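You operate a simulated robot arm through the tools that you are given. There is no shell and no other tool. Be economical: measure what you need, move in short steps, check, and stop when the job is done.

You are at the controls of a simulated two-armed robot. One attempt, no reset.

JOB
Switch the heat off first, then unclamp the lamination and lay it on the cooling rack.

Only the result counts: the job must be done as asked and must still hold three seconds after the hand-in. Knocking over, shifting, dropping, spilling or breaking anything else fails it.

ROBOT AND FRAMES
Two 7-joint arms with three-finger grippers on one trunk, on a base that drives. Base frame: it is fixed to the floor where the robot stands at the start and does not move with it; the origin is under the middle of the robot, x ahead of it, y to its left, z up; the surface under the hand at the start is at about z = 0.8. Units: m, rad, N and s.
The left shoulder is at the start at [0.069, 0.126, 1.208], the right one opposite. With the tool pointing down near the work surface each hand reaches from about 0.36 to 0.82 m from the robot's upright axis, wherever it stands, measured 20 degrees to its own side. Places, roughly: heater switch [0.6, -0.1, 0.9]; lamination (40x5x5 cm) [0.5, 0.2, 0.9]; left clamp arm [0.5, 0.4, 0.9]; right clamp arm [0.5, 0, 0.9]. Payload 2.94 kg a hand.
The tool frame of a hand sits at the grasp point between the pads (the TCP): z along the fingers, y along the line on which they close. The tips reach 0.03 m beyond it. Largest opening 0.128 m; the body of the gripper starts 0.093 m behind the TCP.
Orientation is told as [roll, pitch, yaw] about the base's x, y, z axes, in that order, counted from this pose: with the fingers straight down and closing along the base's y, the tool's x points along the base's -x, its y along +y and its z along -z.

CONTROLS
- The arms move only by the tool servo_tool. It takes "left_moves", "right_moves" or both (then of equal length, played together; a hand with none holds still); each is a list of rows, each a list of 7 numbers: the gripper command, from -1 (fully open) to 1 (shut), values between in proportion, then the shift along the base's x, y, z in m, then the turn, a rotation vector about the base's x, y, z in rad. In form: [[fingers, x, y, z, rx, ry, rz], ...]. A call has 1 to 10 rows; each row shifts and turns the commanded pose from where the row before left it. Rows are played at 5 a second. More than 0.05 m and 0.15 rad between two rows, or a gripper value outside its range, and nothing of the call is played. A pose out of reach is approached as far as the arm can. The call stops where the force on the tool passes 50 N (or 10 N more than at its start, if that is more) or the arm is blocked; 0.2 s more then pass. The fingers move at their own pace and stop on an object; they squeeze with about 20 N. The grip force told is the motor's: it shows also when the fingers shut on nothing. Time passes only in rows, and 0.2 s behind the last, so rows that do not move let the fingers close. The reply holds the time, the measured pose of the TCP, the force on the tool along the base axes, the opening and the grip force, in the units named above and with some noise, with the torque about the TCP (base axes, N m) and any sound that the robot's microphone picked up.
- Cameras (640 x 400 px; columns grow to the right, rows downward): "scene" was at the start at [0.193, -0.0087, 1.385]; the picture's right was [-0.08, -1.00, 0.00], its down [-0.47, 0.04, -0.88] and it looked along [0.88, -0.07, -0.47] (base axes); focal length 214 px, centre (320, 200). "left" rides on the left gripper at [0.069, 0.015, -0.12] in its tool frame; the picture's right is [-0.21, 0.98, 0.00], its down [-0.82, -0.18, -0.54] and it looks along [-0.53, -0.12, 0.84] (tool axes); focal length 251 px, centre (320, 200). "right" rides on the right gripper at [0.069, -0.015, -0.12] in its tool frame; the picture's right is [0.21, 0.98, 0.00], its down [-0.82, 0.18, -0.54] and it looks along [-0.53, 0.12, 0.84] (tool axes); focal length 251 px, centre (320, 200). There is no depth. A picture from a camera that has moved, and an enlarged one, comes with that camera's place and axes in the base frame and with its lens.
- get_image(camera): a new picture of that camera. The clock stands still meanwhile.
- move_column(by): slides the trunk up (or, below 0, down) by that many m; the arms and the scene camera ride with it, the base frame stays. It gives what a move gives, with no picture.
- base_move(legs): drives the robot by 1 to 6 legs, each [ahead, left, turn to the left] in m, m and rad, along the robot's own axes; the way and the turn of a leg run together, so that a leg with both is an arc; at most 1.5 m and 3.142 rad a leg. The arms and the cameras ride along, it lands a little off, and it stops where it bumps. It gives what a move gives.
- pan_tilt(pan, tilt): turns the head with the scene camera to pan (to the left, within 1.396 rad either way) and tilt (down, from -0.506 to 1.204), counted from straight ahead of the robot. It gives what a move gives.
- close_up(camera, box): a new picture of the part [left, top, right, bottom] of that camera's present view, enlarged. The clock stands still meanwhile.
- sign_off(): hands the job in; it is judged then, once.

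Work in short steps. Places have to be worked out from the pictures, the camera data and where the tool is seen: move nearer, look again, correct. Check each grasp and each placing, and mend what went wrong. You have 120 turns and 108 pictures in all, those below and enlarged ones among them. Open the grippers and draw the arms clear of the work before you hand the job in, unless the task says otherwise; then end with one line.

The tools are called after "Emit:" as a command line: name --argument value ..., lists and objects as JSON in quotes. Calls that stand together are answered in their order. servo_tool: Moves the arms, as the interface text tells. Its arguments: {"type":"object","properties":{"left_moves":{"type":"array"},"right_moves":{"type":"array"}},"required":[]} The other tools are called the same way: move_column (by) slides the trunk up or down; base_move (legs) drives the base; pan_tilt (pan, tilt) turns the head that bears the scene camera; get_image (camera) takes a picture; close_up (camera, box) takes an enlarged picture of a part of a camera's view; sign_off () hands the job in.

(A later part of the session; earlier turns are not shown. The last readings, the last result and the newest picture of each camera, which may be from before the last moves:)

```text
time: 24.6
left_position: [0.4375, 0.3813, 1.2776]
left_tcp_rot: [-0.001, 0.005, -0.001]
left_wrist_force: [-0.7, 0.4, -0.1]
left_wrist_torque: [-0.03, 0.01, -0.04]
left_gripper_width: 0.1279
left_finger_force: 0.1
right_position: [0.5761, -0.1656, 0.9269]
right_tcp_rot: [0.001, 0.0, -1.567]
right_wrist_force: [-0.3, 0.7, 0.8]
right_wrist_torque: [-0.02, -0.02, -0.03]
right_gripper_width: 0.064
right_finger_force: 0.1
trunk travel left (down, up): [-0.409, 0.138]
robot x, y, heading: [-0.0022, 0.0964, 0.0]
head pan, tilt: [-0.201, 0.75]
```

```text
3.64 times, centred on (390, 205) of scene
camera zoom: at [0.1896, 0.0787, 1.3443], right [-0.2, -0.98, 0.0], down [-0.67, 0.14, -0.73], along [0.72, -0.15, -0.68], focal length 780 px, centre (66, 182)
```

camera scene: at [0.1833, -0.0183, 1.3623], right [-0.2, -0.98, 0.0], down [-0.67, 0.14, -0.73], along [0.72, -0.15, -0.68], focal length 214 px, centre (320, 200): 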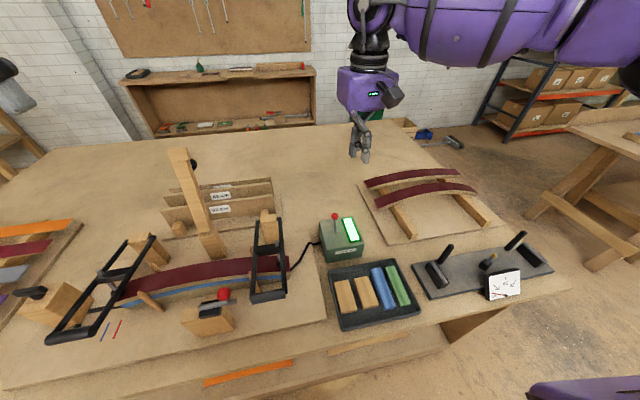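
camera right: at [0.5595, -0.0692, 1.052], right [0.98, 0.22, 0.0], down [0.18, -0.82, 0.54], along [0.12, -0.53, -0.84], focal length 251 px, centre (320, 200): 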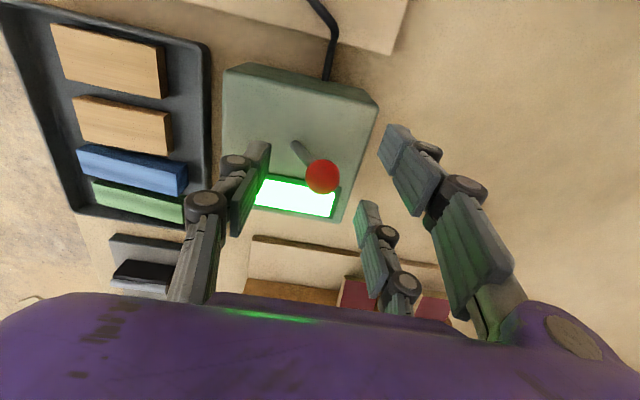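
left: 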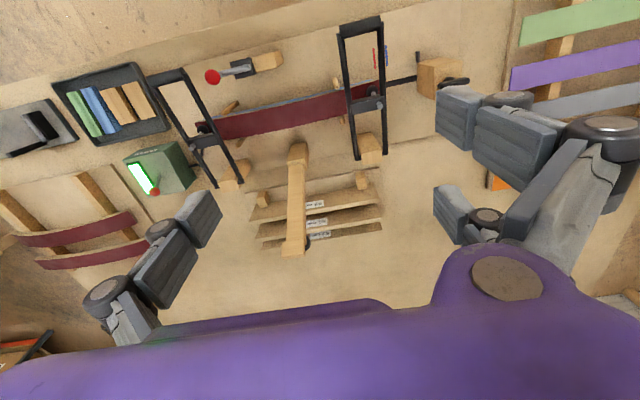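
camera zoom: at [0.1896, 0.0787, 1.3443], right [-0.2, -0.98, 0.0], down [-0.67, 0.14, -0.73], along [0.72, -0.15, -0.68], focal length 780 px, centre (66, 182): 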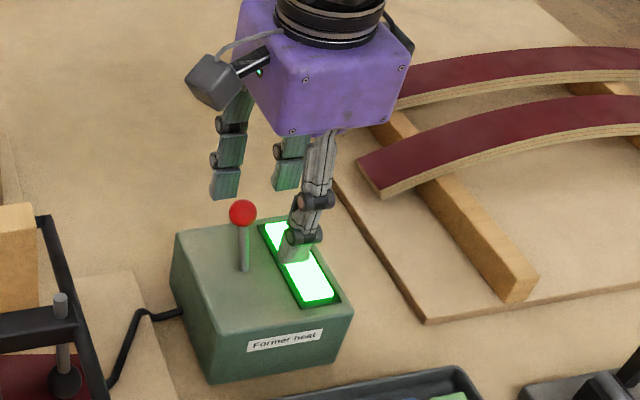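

The far-left finger is right behind the ball. Push −x by 6 cm in small steps.

Emit:
servo_tool --right_moves '[[0, -0.015, 0, 0, 0, 0, 0], [0, -0.015, 0, 0, 0, 0, 0], [0, -0.01, 0, 0, 0, 0, 0], [0, -0.01, 0, 0, 0, 0, 0], [0, -0.01, 0, 0, 0, 0, 0], [0, 0, 0, 0, 0, 0, 0]]'

Emit:
close_up --camera "right" --box '[200, 60, 480, 260]'

Emit:
close_up --camera "scene" --box '[340, 150, 440, 260]'

```text
time: 25.9
left_position: [0.4392, 0.3797, 1.2769]
left_tcp_rot: [-0.002, 0.005, 0.0]
left_wrist_force: [-0.4, 0.6, -0.5]
left_wrist_torque: [0.0, 0.03, -0.03]
left_gripper_width: 0.1281
left_finger_force: 0.0
right_position: [0.5164, -0.1651, 0.9275]
right_tcp_rot: [0.001, -0.001, -1.567]
right_wrist_force: [-0.3, -0.3, -0.3]
right_wrist_torque: [-0.03, 0.01, -0.02]
right_gripper_width: 0.064
right_finger_force: 0.0
trunk travel left (down, up): [-0.409, 0.138]
robot x, y, heading: [0.0008, 0.0969, -0.0]
head pan, tilt: [-0.201, 0.75]
```

```text
2.00 times, centred on (340, 160) of right
camera zoom: at [0.5006, -0.0949, 1.0466], right [0.98, 0.22, 0.0], down [0.18, -0.82, 0.54], along [0.12, -0.53, -0.84], focal length 503 px, centre (280, 280)
```

zoom: 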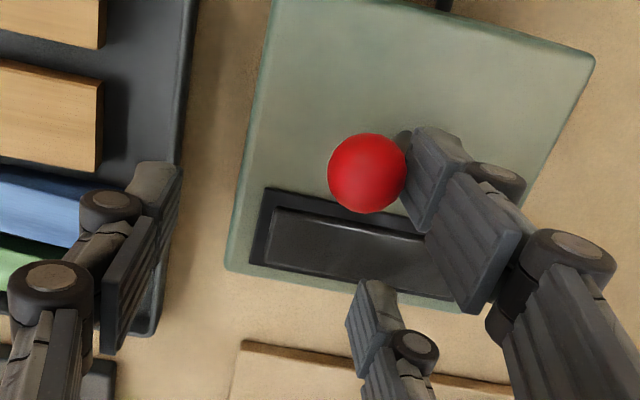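

```text
3.64 times, centred on (390, 205) of scene
camera zoom: at [0.1898, 0.0785, 1.3443], right [-0.2, -0.98, 0.0], down [-0.67, 0.14, -0.73], along [0.72, -0.15, -0.68], focal length 780 px, centre (66, 182)
```

zoom: 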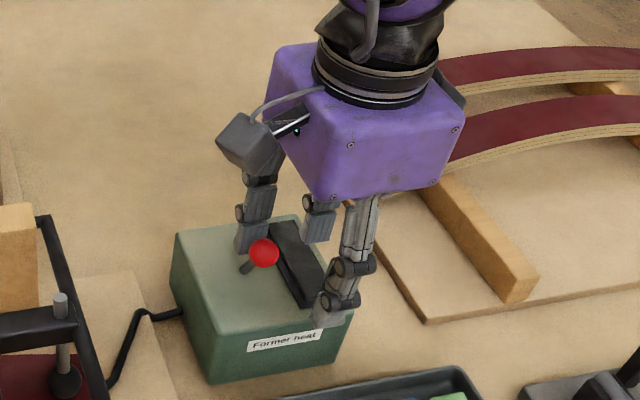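

Lever thrown toward the robot, panel dark, no residual force. Raise straight up and verify it stays.

Emit:
servo_tool --right_moves '[[0, 0.01, 0, 0.01, 0, 0, 0], [0, 0, 0, 0.03, 0, 0, 0], [0, 0, 0, 0.04, 0, 0, 0], [0, 0, -0.03, 0.04, 0, 0, 0], [0, 0, -0.03, 0.04, 0, 0, 0], [0, 0, 0, 0, 0, 0, 0]]'

Emit:
pan_tilt --pan 0.15 --tilt 0.95

Emit:
get_image --camera "scene"

Emit:
close_up --camera "scene" --box '[100, 80, 420, 280]'

```text
time: 27.4
left_position: [0.4391, 0.3811, 1.2761]
left_tcp_rot: [0.0, 0.006, 0.001]
left_wrist_force: [0.1, 0.4, -0.3]
left_wrist_torque: [0.03, -0.02, 0.0]
left_gripper_width: 0.1278
left_finger_force: 0.0
right_position: [0.5273, -0.223, 1.0894]
right_tcp_rot: [0.0, 0.0, -1.568]
right_wrist_force: [-0.4, -0.4, -0.5]
right_wrist_torque: [-0.01, 0.0, -0.01]
right_gripper_width: 0.0637
right_finger_force: 0.1
trunk travel left (down, up): [-0.409, 0.138]
robot x, y, heading: [-0.0048, 0.0969, -0.002]
head pan, tilt: [-0.201, 0.75]
```

```text
time: 28.2
left_position: [0.4384, 0.3798, 1.2765]
left_tcp_rot: [0.0, 0.005, -0.001]
left_wrist_force: [-0.7, 0.0, 0.7]
left_wrist_torque: [0.03, 0.04, -0.01]
left_gripper_width: 0.1278
left_finger_force: 0.1
right_position: [0.5276, -0.2241, 1.0892]
right_tcp_rot: [0.002, 0.0, -1.569]
right_wrist_force: [-0.6, 1.0, -0.6]
right_wrist_torque: [-0.03, -0.02, 0.0]
right_gripper_width: 0.064
right_finger_force: 0.1
trunk travel left (down, up): [-0.409, 0.138]
robot x, y, heading: [0.0018, 0.0966, -0.008]
head pan, tilt: [0.15, 0.949]
```

```text
69 pictures are left
camera scene: at [0.1803, 0.1058, 1.3289], right [0.15, -0.99, 0.0], down [-0.8, -0.12, -0.58], along [0.58, 0.09, -0.81], focal length 214 px, centre (320, 200)
```

scene: 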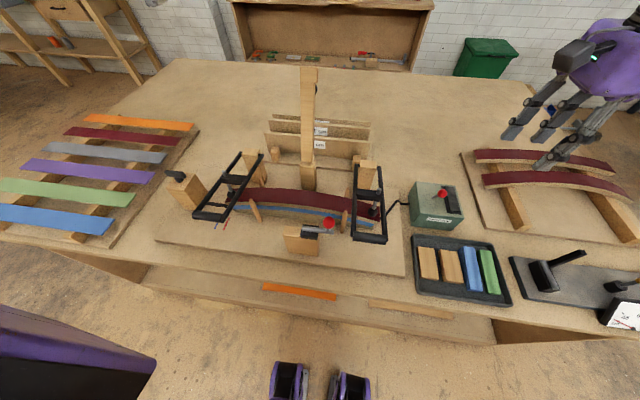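

```text
2.00 times, centred on (260, 180) of scene
camera zoom: at [0.1803, 0.1058, 1.3289], right [0.15, -0.99, 0.0], down [-0.8, -0.12, -0.58], along [0.58, 0.09, -0.81], focal length 429 px, centre (440, 240)
```

zoom: 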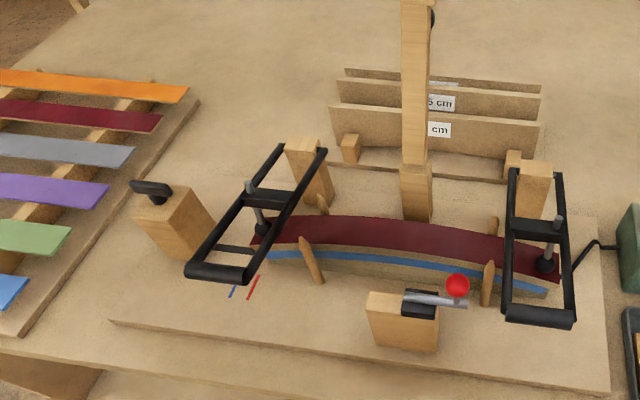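

Heat stays off. Handles of the clamp arms triangulate to about (0.368, 0.358, 0.962) and (0.369, 0.042, 0.96), pivots near x≈0.567. I look closer with the left camera to understand the mechanism, including the red-knob lever in front.

Emit:
get_image --camera "left"

Emit:
close_up --camera "scene" --box '[270, 140, 400, 260]'

Emit:
close_up --camera "scene" --box '[150, 130, 280, 250]'

```text
67 pictures are left
camera left: at [0.371, 0.3946, 1.3959], right [0.21, 0.98, 0.0], down [0.82, -0.18, 0.54], along [0.52, -0.12, -0.84], focal length 251 px, centre (320, 200)
```

left: 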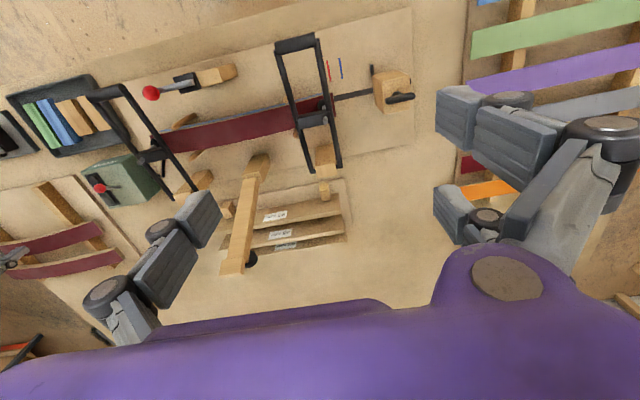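

```text
3.33 times, centred on (335, 200) of scene
camera zoom: at [0.1803, 0.1058, 1.3289], right [0.15, -0.99, 0.0], down [-0.8, -0.12, -0.58], along [0.58, 0.09, -0.81], focal length 715 px, centre (270, 200)
```

zoom: 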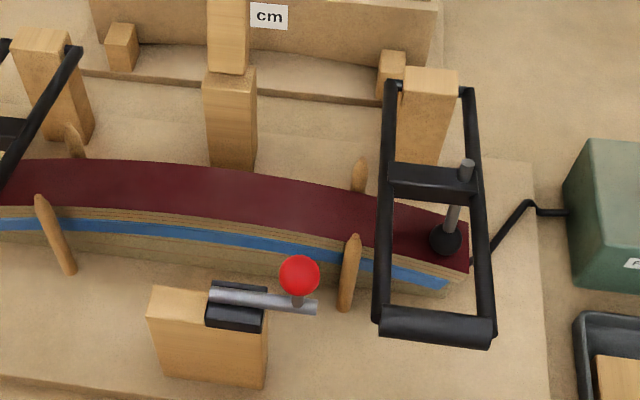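

```text
3.33 times, centred on (215, 190) of scene
camera zoom: at [0.1803, 0.1058, 1.3289], right [0.15, -0.99, 0.0], down [-0.8, -0.12, -0.58], along [0.58, 0.09, -0.81], focal length 715 px, centre (670, 233)
```

zoom: 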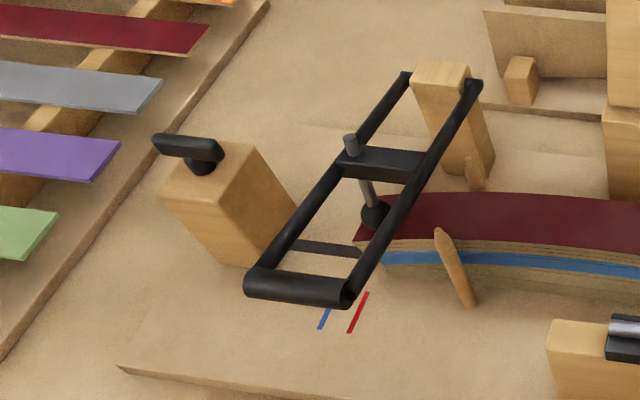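

The clamp arms are hinged frames; the bolt in front looks retracted. I'll lift the left arm by its crossbar with the left hand yawed +90° (thumb inside the frame, finger pair on the robot side). First rotate at height.

Emit:
servo_tool --left_moves '[[-0.3, -0.007, -0.003, -0.01, 0, 0, 0.15], [-0.3, -0.007, -0.003, -0.02, 0, 0, 0.15], [-0.3, -0.007, -0.003, -0.02, 0, 0, 0.15], [-0.3, -0.007, -0.003, -0.02, 0, 0, 0.15], [-0.3, -0.007, -0.003, -0.02, 0, 0, 0.15], [-0.3, -0.007, -0.003, -0.02, 0, 0, 0.15], [-0.3, -0.007, -0.003, -0.02, 0, 0, 0.15], [-0.3, -0.007, 0, -0.02, 0, 0, 0.15], [-0.3, -0.007, 0, -0.02, 0, 0, 0.15], [-0.3, -0.007, 0, 0, 0, 0, 0.15]]'

Emit:
get_image --camera "left"

```text
time: 30.4
left_position: [0.3677, 0.359, 1.1079]
left_tcp_rot: [0.0, 0.006, 1.5]
left_wrist_force: [0.0, -0.1, 0.4]
left_wrist_torque: [0.04, -0.01, -0.01]
left_gripper_width: 0.0834
left_finger_force: 0.1
right_position: [0.5273, -0.2256, 1.0888]
right_tcp_rot: [0.003, -0.002, -1.568]
right_wrist_force: [-0.4, 0.1, 0.5]
right_wrist_torque: [0.0, -0.03, 0.0]
right_gripper_width: 0.064
right_finger_force: 0.1
trunk travel left (down, up): [-0.409, 0.138]
robot x, y, heading: [-0.0026, 0.0935, -0.003]
head pan, tilt: [0.15, 0.949]
```

```text
64 pictures are left
camera left: at [0.3489, 0.291, 1.2263], right [-0.96, 0.28, 0.0], down [0.24, 0.81, 0.54], along [0.15, 0.51, -0.84], focal length 251 px, centre (320, 200)
```

left: 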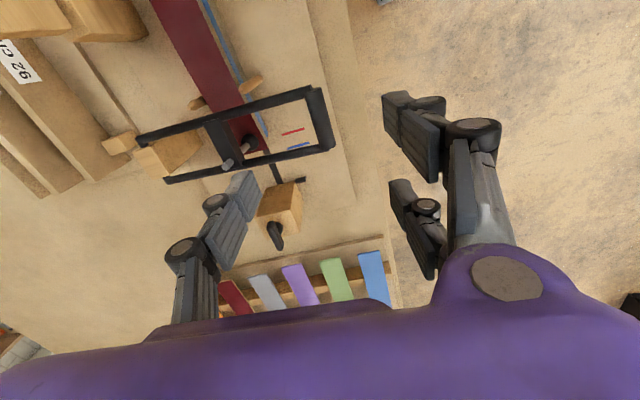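

The handle re-triangulates to (0.369, 0.356), matching. Finish the yaw and descend to just above, then check.

Emit:
servo_tool --left_moves '[[-0.3, 0.001, -0.003, -0.03, 0, 0, 0.07], [-0.3, 0, 0, -0.04, 0, 0, 0], [-0.3, 0, 0, -0.03, 0, 0, 0], [-0.3, 0, 0, 0, 0, 0, 0]]'

Emit:
get_image --camera "left"

```text
time: 31.4
left_position: [0.3686, 0.354, 1.007]
left_tcp_rot: [-0.001, 0.004, 1.569]
left_wrist_force: [0.0, 0.4, -0.2]
left_wrist_torque: [0.01, 0.02, -0.02]
left_gripper_width: 0.083
left_finger_force: 0.1
right_position: [0.5267, -0.2233, 1.0899]
right_tcp_rot: [0.002, 0.0, -1.567]
right_wrist_force: [0.8, -0.3, -0.1]
right_wrist_torque: [-0.02, -0.04, -0.01]
right_gripper_width: 0.064
right_finger_force: 0.1
trunk travel left (down, up): [-0.409, 0.138]
robot x, y, heading: [-0.0021, 0.0982, -0.002]
head pan, tilt: [0.15, 0.949]
```

```text
63 pictures are left
camera left: at [0.3546, 0.2854, 1.1254], right [-0.98, 0.22, 0.0], down [0.18, 0.82, 0.54], along [0.12, 0.52, -0.84], focal length 251 px, centre (320, 200)
```

left: 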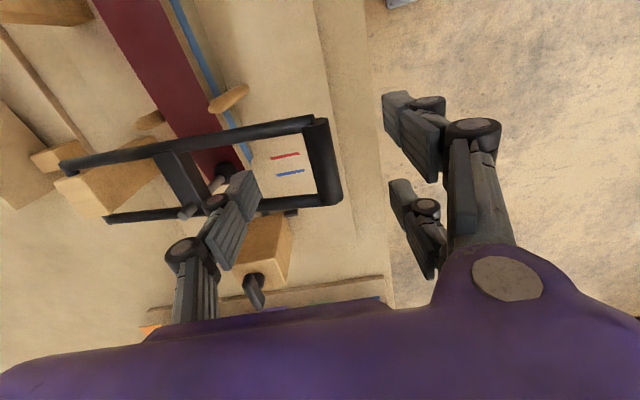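

Thumb will go inside the frame, pair outside. Descend to z≈0.953 and close on the crossbar.

Emit:
servo_tool --left_moves '[[-0.3, 0, 0.001, -0.03, 0, 0, 0], [-0.3, 0, 0, -0.024, 0, 0, 0], [0.3, 0, 0, 0, 0, 0, 0], [1, 0, 0, 0, 0, 0, 0], [1, 0, 0, 0, 0, 0, 0], [1, 0, 0, 0, 0, 0, 0]]'

Emit:
get_image --camera "left"

```text
time: 32.8
left_position: [0.3658, 0.357, 0.9503]
left_tcp_rot: [0.003, 0.005, 1.571]
left_wrist_force: [-15.8, -1.6, -5.6]
left_wrist_torque: [0.22, 0.07, 0.13]
left_gripper_width: 0.0169
left_finger_force: 37.3
right_position: [0.5257, -0.2244, 1.0896]
right_tcp_rot: [0.004, 0.0, -1.567]
right_wrist_force: [-0.2, -1.2, -0.3]
right_wrist_torque: [-0.05, 0.01, 0.03]
right_gripper_width: 0.0641
right_finger_force: 0.0
trunk travel left (down, up): [-0.409, 0.138]
robot x, y, heading: [0.0, 0.0999, -0.004]
head pan, tilt: [0.15, 0.949]
```

```text
62 pictures are left
camera left: at [0.3532, 0.288, 1.0701], right [-0.98, 0.22, 0.0], down [0.18, 0.82, 0.54], along [0.11, 0.52, -0.84], focal length 251 px, centre (320, 200)
```

left: 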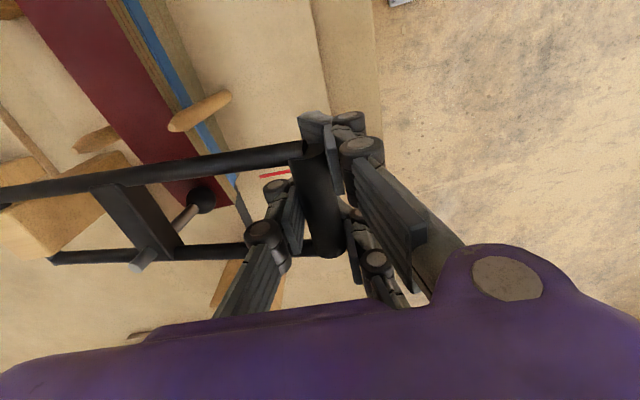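

Crossbar firmly held (width 0.017). Lift along the arc about the pivot, first 30°.

Emit:
servo_tool --left_moves '[[1, 0.003, 0, 0.0347, 0, 0, 0], [1, 0.009, 0, 0.0337, 0, 0, 0], [1, 0.0147, 0, 0.0316, 0, 0, 0], [1, 0, 0, 0, 0, 0, 0]]'

Emit:
get_image --camera "left"

Emit:
get_image --camera "scene"

```text
time: 33.6
left_position: [0.4049, 0.3572, 1.0425]
left_tcp_rot: [-0.009, 0.01, 1.571]
left_wrist_force: [28.4, -2.4, -36.6]
left_wrist_torque: [0.8, 0.35, -0.03]
left_gripper_width: 0.0172
left_finger_force: 37.4
right_position: [0.5316, -0.225, 1.0872]
right_tcp_rot: [-0.002, -0.001, -1.569]
right_wrist_force: [-0.9, 0.0, 0.5]
right_wrist_torque: [0.03, -0.06, -0.01]
right_gripper_width: 0.0638
right_finger_force: 0.1
trunk travel left (down, up): [-0.409, 0.138]
robot x, y, heading: [0.0014, 0.0955, -0.002]
head pan, tilt: [0.15, 0.949]
stopped in row 3 (left hand): the force on the tool passed its limit at 56 N (the readings are from after the stop); the commanded pose is now the measured one
```

```text
61 pictures are left
camera left: at [0.3895, 0.2887, 1.1622], right [-0.98, 0.22, -0.01], down [0.18, 0.83, 0.53], along [0.13, 0.52, -0.85], focal length 251 px, centre (320, 200)
```

left: 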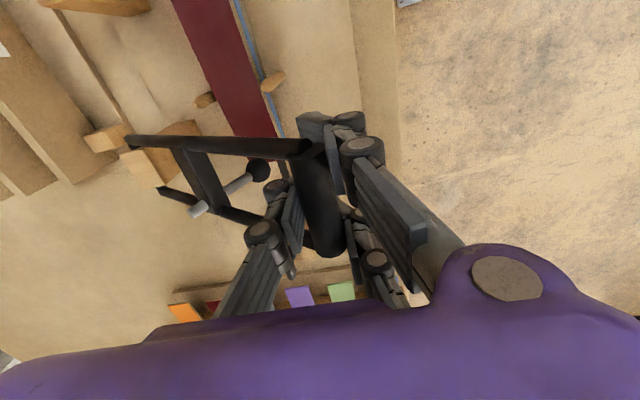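

```text
60 pictures are left
camera scene: at [0.1864, 0.1062, 1.3279], right [0.15, -0.99, 0.0], down [-0.81, -0.12, -0.58], along [0.57, 0.08, -0.82], focal length 214 px, centre (320, 200)
```

scene: 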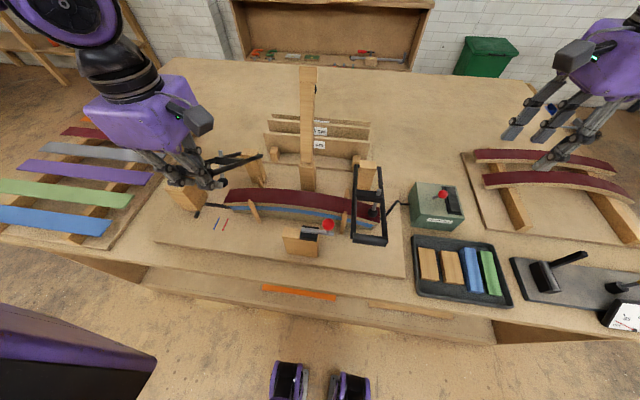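

The arm lifts; the residual force points to a lower pivot (about (0.56, 0.92), r≈0.197). Continue on the corrected arc.

Emit:
servo_tool --left_moves '[[1, 0.006, 0, -0.003, 0, 0, 0], [1, 0.0232, 0, 0.0225, 0, 0, 0], [1, 0.0274, 0, 0.019, 0, 0, 0], [1, 0, 0, 0, 0, 0, 0]]'

```text
time: 34.6
left_position: [0.4499, 0.3569, 1.0885]
left_tcp_rot: [-0.015, 0.009, 1.569]
left_wrist_force: [-21.6, 9.3, 13.4]
left_wrist_torque: [-0.01, -0.24, -0.15]
left_gripper_width: 0.0173
left_finger_force: 35.2
right_position: [0.5237, -0.2235, 1.0914]
right_tcp_rot: [0.005, -0.002, -1.569]
right_wrist_force: [-0.1, 0.3, 0.5]
right_wrist_torque: [-0.02, 0.0, -0.02]
right_gripper_width: 0.0638
right_finger_force: 0.0
trunk travel left (down, up): [-0.409, 0.138]
robot x, y, heading: [0.0014, 0.096, -0.004]
head pan, tilt: [0.15, 0.949]
```

Fit now gives pivot (0.566, 0.926), r=0.20. Continue to ~85°.

Emit:
servo_tool --left_moves '[[1, 0.02, 0, 0.0263, 0, 0, 0], [1, 0.0327, 0, 0.0119, 0, 0, 0], [1, 0.0344, 0, 0.006, 0, 0, 0], [1, 0, 0, 0, 0, 0, 0]]'

Emit:
get_image --camera "left"

```text
time: 35.6
left_position: [0.5442, 0.3569, 1.1323]
left_tcp_rot: [-0.013, 0.01, 1.569]
left_wrist_force: [3.0, 3.5, -4.3]
left_wrist_torque: [0.52, 0.02, 0.29]
left_gripper_width: 0.0168
left_finger_force: 37.1
right_position: [0.5284, -0.2233, 1.0893]
right_tcp_rot: [0.002, -0.002, -1.568]
right_wrist_force: [0.8, 0.0, 0.5]
right_wrist_torque: [0.0, 0.0, 0.03]
right_gripper_width: 0.0638
right_finger_force: 0.1
trunk travel left (down, up): [-0.409, 0.138]
robot x, y, heading: [0.0015, 0.0989, -0.004]
head pan, tilt: [0.15, 0.949]
```

```text
59 pictures are left
camera left: at [0.528, 0.2878, 1.2516], right [-0.98, 0.22, -0.01], down [0.17, 0.83, 0.54], along [0.13, 0.52, -0.84], focal length 251 px, centre (320, 200)
```

left: 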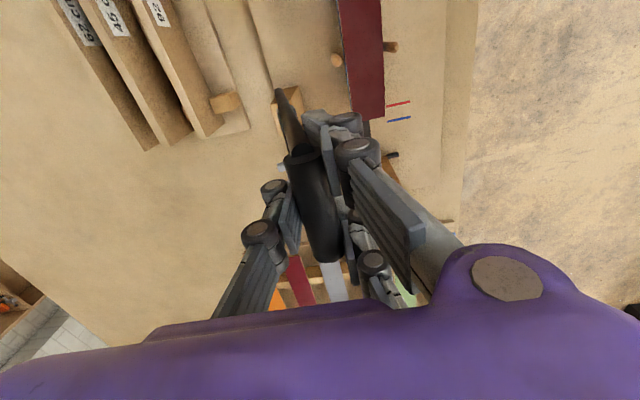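

Nearly vertical, little force. Continue past vertical to ~115°.

Emit:
servo_tool --left_moves '[[1, 0.0348, 0, 0, 0, 0, 0], [1, 0.0344, 0, -0.006, 0, 0, 0], [1, 0.017, 0, -0.005, 0, 0, 0], [1, 0, 0, 0, 0, 0, 0]]'

Emit:
get_image --camera "scene"

```text
time: 36.6
left_position: [0.6252, 0.3551, 1.1241]
left_tcp_rot: [-0.019, 0.01, 1.569]
left_wrist_force: [0.1, 6.4, 45.5]
left_wrist_torque: [0.49, 2.08, 1.5]
left_gripper_width: 0.0241
left_finger_force: 41.0
right_position: [0.525, -0.2248, 1.091]
right_tcp_rot: [0.005, 0.0, -1.569]
right_wrist_force: [-0.5, -0.6, -0.4]
right_wrist_torque: [0.01, 0.0, 0.03]
right_gripper_width: 0.0642
right_finger_force: 0.0
trunk travel left (down, up): [-0.409, 0.138]
robot x, y, heading: [0.0035, 0.0977, -0.004]
head pan, tilt: [0.15, 0.949]
```

```text
58 pictures are left
camera scene: at [0.1771, 0.1049, 1.3296], right [0.15, -0.99, 0.0], down [-0.8, -0.12, -0.58], along [0.58, 0.09, -0.81], focal length 214 px, centre (320, 200)
```

scene: 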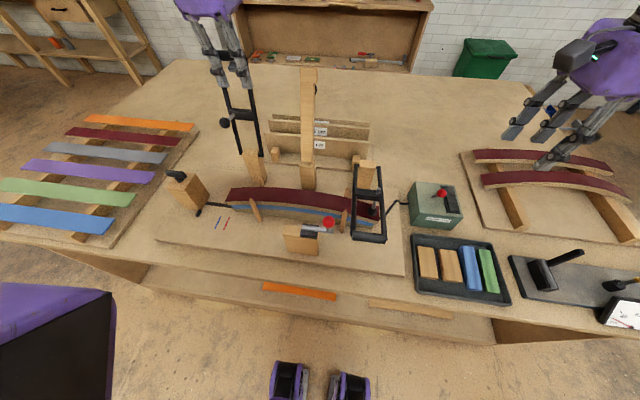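

The arm is past vertical at its stop. Release and lift away.

Emit:
servo_tool --left_moves '[[1, 0, 0, 0.004, 0, 0, 0], [-0.3, 0, 0, 0, 0, 0, 0], [-0.3, 0, 0, 0, 0, 0, 0], [-0.3, 0, 0, 0.03, 0, 0, 0], [-0.3, 0, 0, 0.04, 0, 0, 0], [-0.3, 0, 0, 0.04, 0, 0, 0], [-0.3, -0.04, 0, 0, 0, 0, 0], [-0.3, -0.04, 0, 0, 0, 0, 0]]'

Emit:
close_up --camera "scene" --box '[150, 60, 450, 260]'

```text
time: 38.4
left_position: [0.5475, 0.3614, 1.2334]
left_tcp_rot: [-0.009, 0.008, 1.571]
left_wrist_force: [-0.3, 0.2, -0.2]
left_wrist_torque: [-0.02, -0.04, -0.01]
left_gripper_width: 0.0835
left_finger_force: 0.1
left hand out of reach, approached as far as the arm can: row 6
right_position: [0.5261, -0.225, 1.0887]
right_tcp_rot: [0.004, 0.001, -1.568]
right_wrist_force: [-0.1, -0.1, -0.2]
right_wrist_torque: [-0.01, 0.01, -0.02]
right_gripper_width: 0.0641
right_finger_force: 0.1
trunk travel left (down, up): [-0.409, 0.138]
robot x, y, heading: [-0.0005, 0.0941, -0.002]
head pan, tilt: [0.15, 0.949]
```

```text
2.00 times, centred on (300, 160) of scene
camera zoom: at [0.1797, 0.1058, 1.329], right [0.15, -0.99, 0.0], down [-0.8, -0.12, -0.58], along [0.58, 0.09, -0.81], focal length 429 px, centre (360, 280)
```

zoom: 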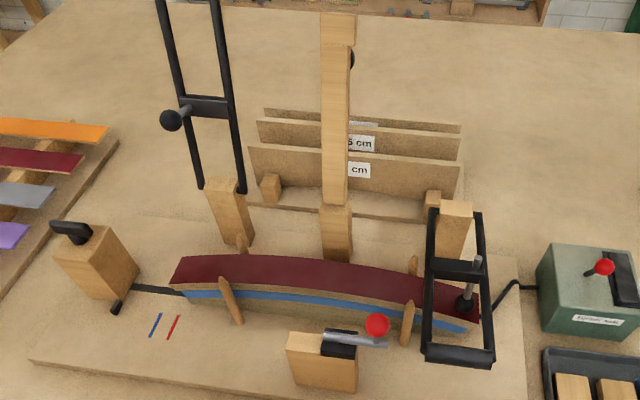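

Left clamp stands open. For the right clamp I'll also use the left hand: retract it toward the robot at safe height, then drive 0.2 m right.

Emit:
servo_tool --left_moves '[[-0.3, -0.04, 0, 0, 0, 0, 0], [-0.3, -0.04, 0, 0, 0, 0, 0], [-0.3, -0.04, 0, 0, 0, 0, 0], [-0.3, -0.04, 0, 0, 0, 0, 0], [-0.3, -0.015, 0, 0, 0, 0, 0]]'

Emit:
base_move --legs '[[0, -0.2, 0]]'

Emit:
get_image --camera "left"

```text
time: 39.6
left_position: [0.3719, 0.3617, 1.2335]
left_tcp_rot: [-0.01, 0.009, 1.57]
left_wrist_force: [-0.9, -0.6, -0.1]
left_wrist_torque: [-0.02, 0.0, -0.03]
left_gripper_width: 0.0832
left_finger_force: 0.2
right_position: [0.5281, -0.224, 1.0888]
right_tcp_rot: [0.002, 0.001, -1.568]
right_wrist_force: [0.2, 0.6, 0.0]
right_wrist_torque: [0.02, 0.02, 0.01]
right_gripper_width: 0.0641
right_finger_force: 0.0
trunk travel left (down, up): [-0.409, 0.138]
robot x, y, heading: [0.003, 0.0948, 0.001]
head pan, tilt: [0.15, 0.949]
```

```text
time: 42.0
left_position: [0.372, 0.1601, 1.2334]
left_tcp_rot: [-0.01, 0.01, 1.566]
left_wrist_force: [-0.1, 0.8, 0.2]
left_wrist_torque: [-0.03, -0.01, 0.01]
left_gripper_width: 0.083
left_finger_force: 0.0
right_position: [0.5261, -0.4252, 1.0894]
right_tcp_rot: [0.002, 0.0, -1.572]
right_wrist_force: [0.4, 0.0, -0.6]
right_wrist_torque: [-0.01, 0.01, 0.02]
right_gripper_width: 0.0642
right_finger_force: 0.0
trunk travel left (down, up): [-0.409, 0.138]
robot x, y, heading: [-0.0014, -0.1054, -0.005]
head pan, tilt: [0.15, 0.949]
```

```text
56 pictures are left
camera left: at [0.3566, 0.0924, 1.3528], right [-0.98, 0.22, -0.01], down [0.18, 0.83, 0.54], along [0.13, 0.52, -0.84], focal length 251 px, centre (320, 200)
```

left: 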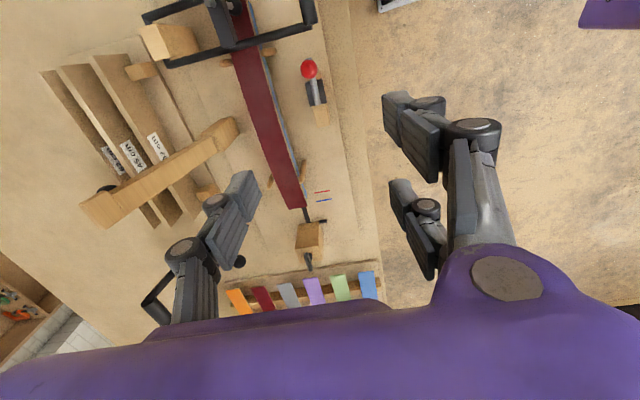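

Move the left hand over the right handle (0.369, 0.042) and lower to z≈1.05.

Emit:
servo_tool --left_moves '[[-0.3, 0, -0.04, 0, 0.01, -0.01, 0], [-0.3, 0, -0.04, 0, 0, 0, 0], [-0.3, 0, -0.038, -0.02, 0, 0, 0], [-0.3, 0, 0, -0.045, 0, 0, 0], [-0.3, 0, 0, -0.045, 0, 0, 0], [-0.3, 0, 0, -0.045, 0, 0, 0], [-0.3, 0, 0, 0, 0, 0, 0]]'

Emit:
get_image --camera "left"

```text
time: 43.6
left_position: [0.3739, 0.0439, 1.0797]
left_tcp_rot: [-0.022, -0.001, 1.566]
left_wrist_force: [-0.3, -0.2, -0.3]
left_wrist_torque: [0.0, -0.02, 0.0]
left_gripper_width: 0.0831
left_finger_force: 0.2
right_position: [0.5244, -0.4262, 1.0884]
right_tcp_rot: [0.001, 0.001, -1.572]
right_wrist_force: [-0.4, 0.5, -1.0]
right_wrist_torque: [0.01, -0.03, 0.0]
right_gripper_width: 0.064
right_finger_force: 0.1
trunk travel left (down, up): [-0.409, 0.138]
robot x, y, heading: [0.0031, -0.1042, -0.009]
head pan, tilt: [0.15, 0.949]
```

```text
55 pictures are left
camera left: at [0.3566, -0.0261, 1.1972], right [-0.98, 0.22, -0.02], down [0.17, 0.82, 0.55], along [0.14, 0.53, -0.84], focal length 251 px, centre (320, 200)
```

left: 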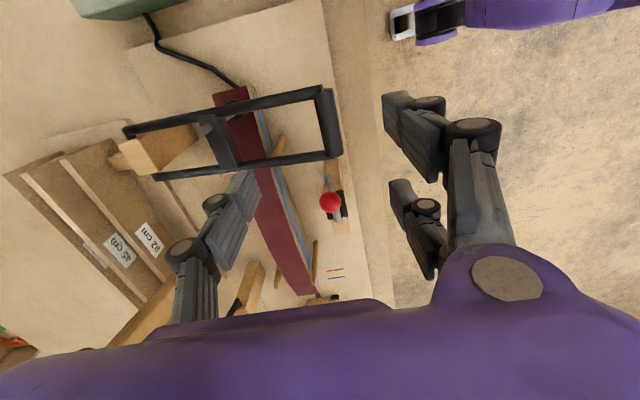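

Handle confirmed at (0.369, 0.042). Align and descend, then close.

Emit:
servo_tool --left_moves '[[-0.3, -0.004, -0.002, -0.04, 0.02, 0, 0], [-0.3, 0, 0, -0.035, 0, 0, 0], [-0.3, 0, 0, -0.03, 0, 0, 0], [-0.3, 0, 0, -0.022, 0, 0, 0], [0.3, 0, 0, 0, 0, 0, 0], [1, 0, 0, 0, 0, 0, 0], [1, 0, 0, 0, 0, 0, 0], [1, 0, 0, 0, 0, 0, 0]]'

Emit:
get_image --camera "left"

```text
time: 45.4
left_position: [0.3677, 0.0416, 0.9521]
left_tcp_rot: [-0.02, -0.021, 1.568]
left_wrist_force: [-5.5, -2.6, -2.8]
left_wrist_torque: [-0.28, 0.03, 0.51]
left_gripper_width: 0.0174
left_finger_force: 39.0
right_position: [0.5244, -0.4273, 1.0903]
right_tcp_rot: [0.002, 0.0, -1.574]
right_wrist_force: [-0.3, -0.5, -0.2]
right_wrist_torque: [-0.03, 0.01, 0.02]
right_gripper_width: 0.0638
right_finger_force: 0.0
trunk travel left (down, up): [-0.409, 0.138]
robot x, y, heading: [0.0023, -0.1002, -0.005]
head pan, tilt: [0.15, 0.949]
```

```text
54 pictures are left
camera left: at [0.3505, -0.0311, 1.0689], right [-0.98, 0.22, -0.01], down [0.17, 0.81, 0.56], along [0.13, 0.55, -0.83], focal length 251 px, centre (320, 200)
```

left: 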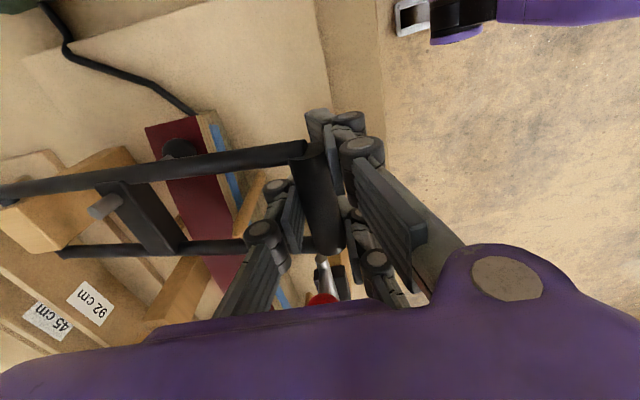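

Gripped. Lift along the arc about (0.566, 0.926): first 40°.

Emit:
servo_tool --left_moves '[[1, 0.0078, 0, 0.0358, 0, 0, 0], [1, 0.0136, 0, 0.0321, 0, 0, 0], [1, 0.019, 0, 0.0292, 0, 0, 0], [1, 0.0238, 0, 0.0255, 0, 0, 0], [1, 0, 0, 0, 0, 0, 0]]'

```text
time: 46.6
left_position: [0.434, 0.0413, 1.0752]
left_tcp_rot: [-0.017, -0.021, 1.567]
left_wrist_force: [1.4, -0.3, -20.7]
left_wrist_torque: [0.36, 0.18, 0.48]
left_gripper_width: 0.0169
left_finger_force: 36.0
right_position: [0.5276, -0.4248, 1.0888]
right_tcp_rot: [0.0, -0.002, -1.573]
right_wrist_force: [0.0, 1.0, 0.5]
right_wrist_torque: [-0.01, 0.02, 0.02]
right_gripper_width: 0.0639
right_finger_force: 0.1
trunk travel left (down, up): [-0.409, 0.138]
robot x, y, heading: [0.0, -0.0997, -0.006]
head pan, tilt: [0.15, 0.949]
```

Going well with low forces. Continue past vertical to the stop.

Emit:
servo_tool --left_moves '[[1, 0.0278, 0, 0.0205, 0, 0, 0], [1, 0.0311, 0, 0.0155, 0, 0, 0], [1, 0.0333, 0, 0.0102, 0, 0, 0], [1, 0.0346, 0, 0.0043, 0, 0, 0], [1, 0.0348, 0, -0.0015, 0, 0, 0], [1, 0.026, 0, -0.004, 0, 0, 0], [1, 0, 0, 0, 0, 0, 0]]'

Emit:
get_image --camera "left"

```text
time: 48.2
left_position: [0.5686, 0.0425, 1.1259]
left_tcp_rot: [-0.024, -0.021, 1.569]
left_wrist_force: [0.3, 2.3, 22.4]
left_wrist_torque: [-0.08, 0.04, 0.62]
left_gripper_width: 0.0163
left_finger_force: 34.2
left hand out of reach, approached as far as the arm can: row 5, 6
right_position: [0.524, -0.4258, 1.0906]
right_tcp_rot: [0.004, -0.001, -1.572]
right_wrist_force: [-0.5, 0.3, 1.3]
right_wrist_torque: [0.01, 0.0, 0.05]
right_gripper_width: 0.0642
right_finger_force: 0.1
trunk travel left (down, up): [-0.409, 0.138]
robot x, y, heading: [0.0003, -0.1004, -0.007]
head pan, tilt: [0.15, 0.949]
```

```text
53 pictures are left
camera left: at [0.5519, -0.0304, 1.2427], right [-0.98, 0.22, -0.02], down [0.17, 0.81, 0.56], along [0.14, 0.54, -0.83], focal length 251 px, centre (320, 200)
```

left: 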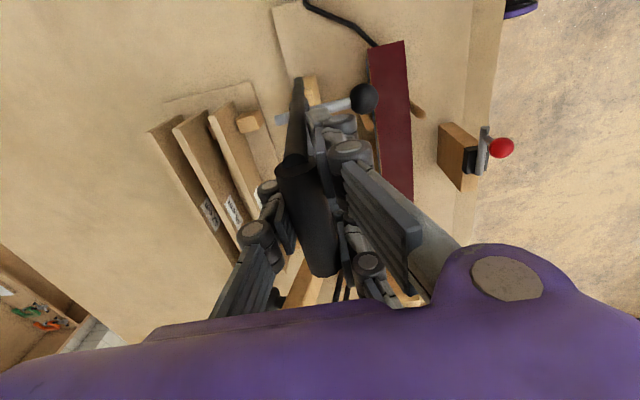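

The arm is at vertical but reach ends here. The feet (x≈0.1) are well clear of the table edge (x≈0.26), so I drive 5 cm forward to carry the handle past vertical.

Emit:
base_move --legs '[[0.05, 0, 0]]'

Emit:
get_image --camera "left"

```text
time: 49.1
left_position: [0.6179, 0.0419, 1.1234]
left_tcp_rot: [-0.016, -0.024, 1.566]
left_wrist_force: [-7.3, 2.8, 3.0]
left_wrist_torque: [0.35, 2.04, 0.45]
left_gripper_width: 0.0222
left_finger_force: 39.7
right_position: [0.5746, -0.4265, 1.09]
right_tcp_rot: [0.002, -0.002, -1.572]
right_wrist_force: [0.5, -0.3, -0.3]
right_wrist_torque: [0.01, 0.01, -0.05]
right_gripper_width: 0.0642
right_finger_force: 0.0
trunk travel left (down, up): [-0.409, 0.138]
robot x, y, heading: [0.0491, -0.1001, -0.009]
head pan, tilt: [0.15, 0.949]
```

```text
52 pictures are left
camera left: at [0.6019, -0.0307, 1.2392], right [-0.98, 0.22, -0.01], down [0.18, 0.81, 0.56], along [0.13, 0.55, -0.83], focal length 251 px, centre (320, 200)
```

left: 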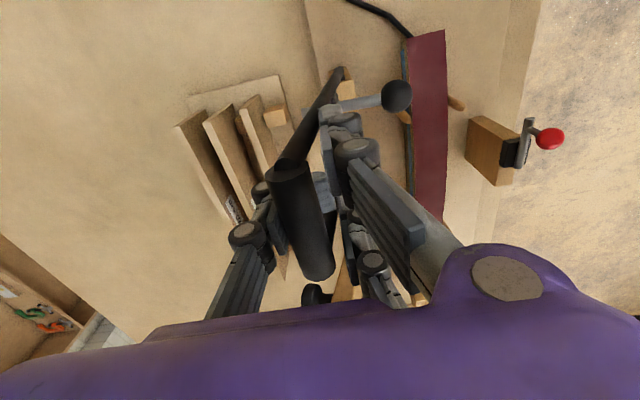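

Past vertical and at the stop. Release and lift away, then retract.

Emit:
servo_tool --left_moves '[[-0.3, 0, 0, 0, 0, 0, 0], [-0.3, 0, 0, 0, 0, 0, 0], [-0.3, 0, 0, 0.03, 0, 0, 0], [-0.3, 0, 0, 0.03, 0, 0, 0], [-0.3, -0.01, 0, 0.03, 0, 0, 0], [-0.3, -0.04, 0, 0.01, 0, 0, 0], [-0.3, -0.04, 0, 0, 0, 0, 0], [-0.3, -0.04, 0, 0, 0, 0, 0], [-0.3, -0.04, 0, 0, 0, 0, 0]]'

Emit:
get_image --camera "scene"

Emit:
close_up --camera "scene" --box '[100, 80, 400, 270]'

```text
time: 51.1
left_position: [0.4514, 0.0565, 1.2248]
left_tcp_rot: [-0.017, -0.022, 1.567]
left_wrist_force: [0.6, -0.6, 0.8]
left_wrist_torque: [-0.01, -0.02, -0.05]
left_gripper_width: 0.083
left_finger_force: 0.1
left hand out of reach, approached as far as the arm can: row 3, 4
right_position: [0.5737, -0.4259, 1.0903]
right_tcp_rot: [0.003, -0.002, -1.572]
right_wrist_force: [-0.1, 1.0, -0.4]
right_wrist_torque: [0.03, -0.02, 0.01]
right_gripper_width: 0.0643
right_finger_force: 0.1
trunk travel left (down, up): [-0.409, 0.138]
robot x, y, heading: [0.049, -0.1007, -0.01]
head pan, tilt: [0.15, 0.949]
```

```text
51 pictures are left
camera scene: at [0.2282, -0.0948, 1.3291], right [0.14, -0.99, 0.0], down [-0.8, -0.12, -0.58], along [0.58, 0.08, -0.81], focal length 214 px, centre (320, 200)
```

scene: 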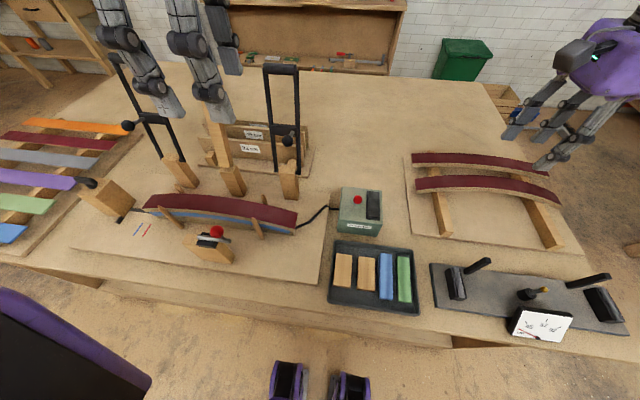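

```text
2.11 times, centred on (250, 175) of scene
camera zoom: at [0.2282, -0.0948, 1.3291], right [0.14, -0.99, 0.0], down [-0.8, -0.12, -0.58], along [0.58, 0.08, -0.81], focal length 452 px, centre (467, 253)
```

zoom: 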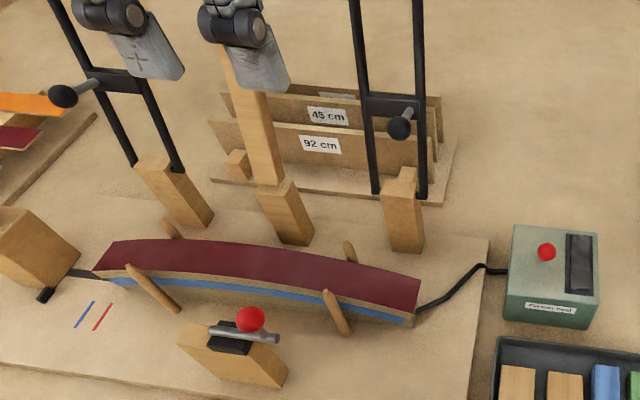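

Both clamps stand open, heat is off. I look closely at the lamination edge (thickness vs former) and the rack from the scene camera.

Emit:
close_up --camera "scene" --box '[180, 170, 260, 250]'

Emit:
close_up --camera "scene" --box '[400, 130, 600, 260]'

```text
5.00 times, centred on (220, 210) of scene
camera zoom: at [0.2282, -0.0948, 1.3291], right [0.14, -0.99, 0.0], down [-0.8, -0.12, -0.58], along [0.58, 0.08, -0.81], focal length 1072 px, centre (820, 150)
```

zoom: 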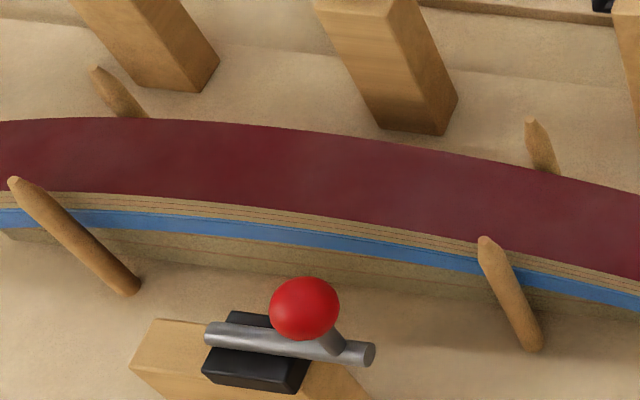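

```text
3.08 times, centred on (500, 195) of scene
camera zoom: at [0.2282, -0.0948, 1.3291], right [0.14, -0.99, 0.0], down [-0.8, -0.12, -0.58], along [0.58, 0.08, -0.81], focal length 660 px, centre (-234, 215)
```

zoom: 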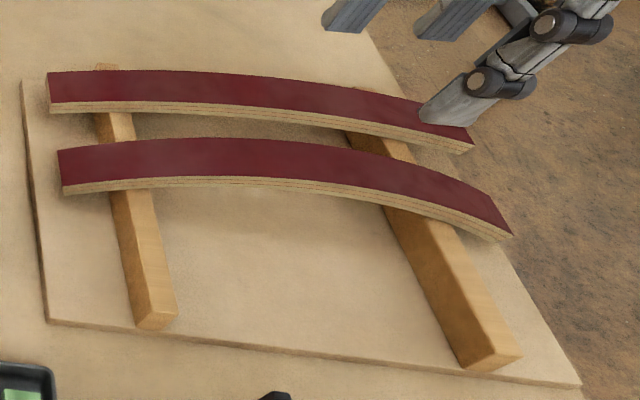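

Lamination ≈1.5 cm thick on top of the blue heater band. The rack's free slot: rails at y≈-0.37 and -0.62, free for x≈0.52–0.63. I check what is to the robot's right for driving space.

Emit:
pan_tilt --pan -1.2 --tilt 0.75

Emit:
get_image --camera "scene"

```text
time: 52.6
left_position: [0.4537, 0.0552, 1.2247]
left_tcp_rot: [-0.018, -0.022, 1.564]
left_wrist_force: [0.0, 0.9, -0.9]
left_wrist_torque: [0.02, -0.03, 0.01]
left_gripper_width: 0.083
left_finger_force: 0.0
right_position: [0.5752, -0.4258, 1.0896]
right_tcp_rot: [0.003, -0.001, -1.573]
right_wrist_force: [-0.4, -0.5, -0.1]
right_wrist_torque: [0.02, -0.01, 0.0]
right_gripper_width: 0.0641
right_finger_force: 0.0
trunk travel left (down, up): [-0.409, 0.138]
robot x, y, heading: [0.0491, -0.1059, -0.008]
head pan, tilt: [-1.201, 0.75]
```

```text
47 pictures are left
camera scene: at [0.1874, -0.1827, 1.3443], right [-0.93, -0.36, 0.0], down [-0.24, 0.64, -0.73], along [0.26, -0.68, -0.68], focal length 214 px, centre (320, 200)
```

scene: 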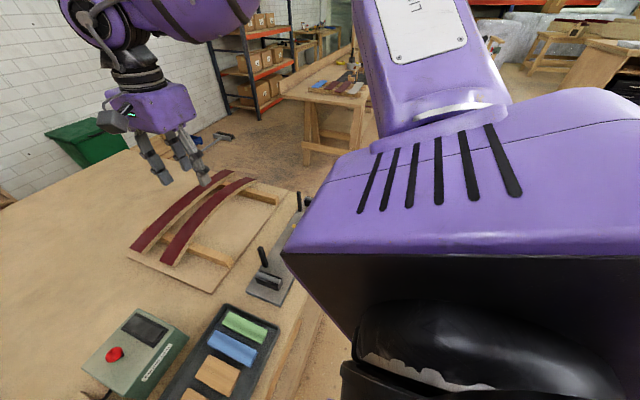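

Plenty of free space to the right. Now bring the left hand above the lamination's middle (0.49, 0.20), straight down at height, and look.

Emit:
servo_tool --left_moves '[[-0.3, 0, 0.04, 0, -0.022, 0.018, 0.005], [-0.3, 0, 0.04, 0, 0, 0, 0], [-0.3, 0, 0.04, 0, 0, 0, 0], [-0.3, 0.015, 0.025, -0.01, 0, 0, 0], [-0.3, 0.015, 0, -0.02, 0, 0, 0], [-0.3, 0, 0, 0, 0, 0, 0]]'

Emit:
get_image --camera "left"

Emit:
pan_tilt --pan 0.4 --tilt 0.75

Emit:
get_image --camera "scene"

```text
time: 54.0
left_position: [0.4812, 0.2017, 1.1972]
left_tcp_rot: [0.0, 0.0, 1.57]
left_wrist_force: [-0.6, 0.6, -0.5]
left_wrist_torque: [0.02, -0.01, -0.02]
left_gripper_width: 0.0831
left_finger_force: 0.0
right_position: [0.5759, -0.4259, 1.0906]
right_tcp_rot: [0.003, -0.003, -1.576]
right_wrist_force: [-0.3, -0.2, 1.1]
right_wrist_torque: [-0.01, -0.01, 0.0]
right_gripper_width: 0.0639
right_finger_force: 0.0
trunk travel left (down, up): [-0.409, 0.138]
robot x, y, heading: [0.0481, -0.0989, -0.008]
head pan, tilt: [-1.201, 0.75]
```

```text
46 pictures are left
camera left: at [0.4668, 0.1308, 1.3154], right [-0.98, 0.22, 0.0], down [0.18, 0.82, 0.54], along [0.12, 0.53, -0.84], focal length 251 px, centre (320, 200)
```

left: 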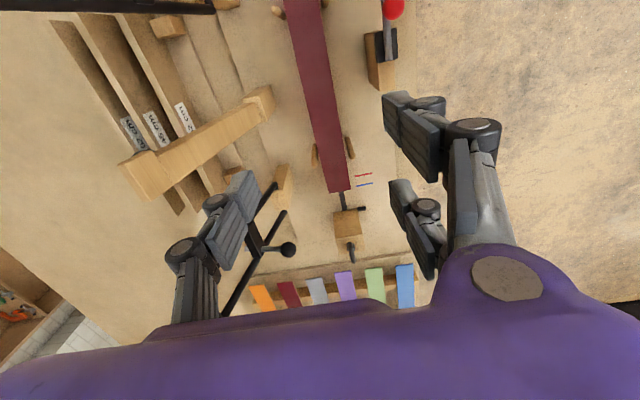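

```text
time: 55.7
left_position: [0.4817, 0.201, 1.1961]
left_tcp_rot: [0.002, -0.001, 1.57]
left_wrist_force: [0.5, 0.6, 0.6]
left_wrist_torque: [0.0, -0.03, -0.02]
left_gripper_width: 0.0834
left_finger_force: 0.1
right_position: [0.5744, -0.4256, 1.0893]
right_tcp_rot: [0.003, 0.0, -1.572]
right_wrist_force: [-0.4, -1.1, 0.7]
right_wrist_torque: [0.03, 0.0, 0.03]
right_gripper_width: 0.0641
right_finger_force: 0.0
trunk travel left (down, up): [-0.409, 0.138]
robot x, y, heading: [0.0466, -0.1028, -0.009]
head pan, tilt: [0.4, 0.75]
```

```text
45 pictures are left
camera scene: at [0.2345, -0.0736, 1.3443], right [0.38, -0.92, 0.0], down [-0.63, -0.26, -0.73], along [0.68, 0.28, -0.68], focal length 214 px, centre (320, 200)
```

scene: 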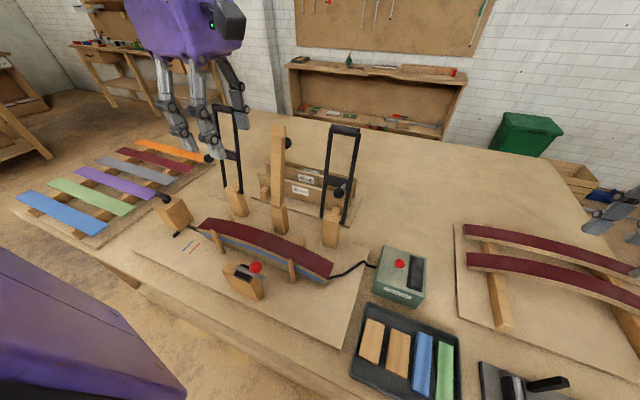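

The post leans away from my path; lamination centreline is x≈0.489, aligned with y. Descend to z≈1.0 above its middle and look again.

Emit:
servo_tool --left_moves '[[-0.3, 0.007, 0, -0.04, 0, 0, 0], [-0.3, 0, 0, -0.05, 0, 0, 0], [-0.3, 0, 0, -0.05, 0, 0, 0], [-0.3, 0, 0, -0.05, 0, 0, 0], [-0.3, 0, 0, 0, 0, 0, 0]]'

Emit:
get_image --camera "left"

Emit:
close_up --camera "scene" --box '[180, 150, 340, 300]'

```text
time: 56.9
left_position: [0.4847, 0.2002, 1.0076]
left_tcp_rot: [0.0, -0.002, 1.57]
left_wrist_force: [-1.1, -0.2, 0.5]
left_wrist_torque: [0.02, -0.01, -0.01]
left_gripper_width: 0.0831
left_finger_force: 0.1
right_position: [0.5741, -0.4259, 1.0894]
right_tcp_rot: [0.003, 0.0, -1.573]
right_wrist_force: [0.2, 0.2, 0.8]
right_wrist_torque: [0.02, -0.03, -0.01]
right_gripper_width: 0.0641
right_finger_force: 0.1
trunk travel left (down, up): [-0.409, 0.138]
robot x, y, heading: [0.0491, -0.1031, -0.005]
head pan, tilt: [0.4, 0.75]
```

```text
44 pictures are left
camera left: at [0.4712, 0.1302, 1.1276], right [-0.98, 0.22, 0.0], down [0.18, 0.82, 0.54], along [0.12, 0.53, -0.84], focal length 251 px, centre (320, 200)
```

left: 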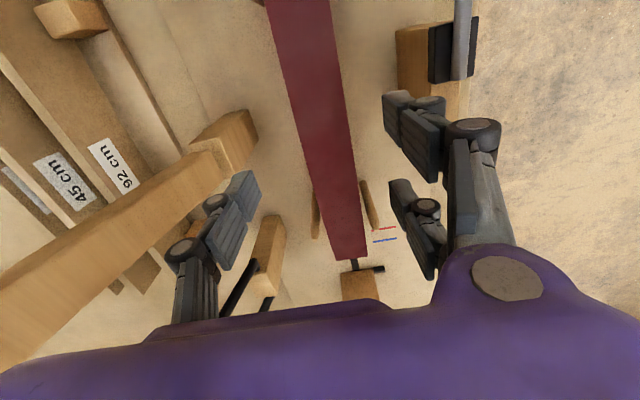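

```text
2.67 times, centred on (260, 225) of scene
camera zoom: at [0.2339, -0.0735, 1.3444], right [0.38, -0.92, 0.0], down [-0.63, -0.26, -0.73], along [0.68, 0.28, -0.68], focal length 572 px, centre (480, 133)
```

zoom: 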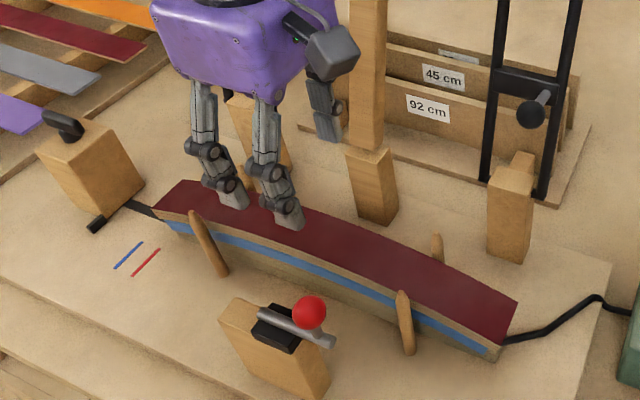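

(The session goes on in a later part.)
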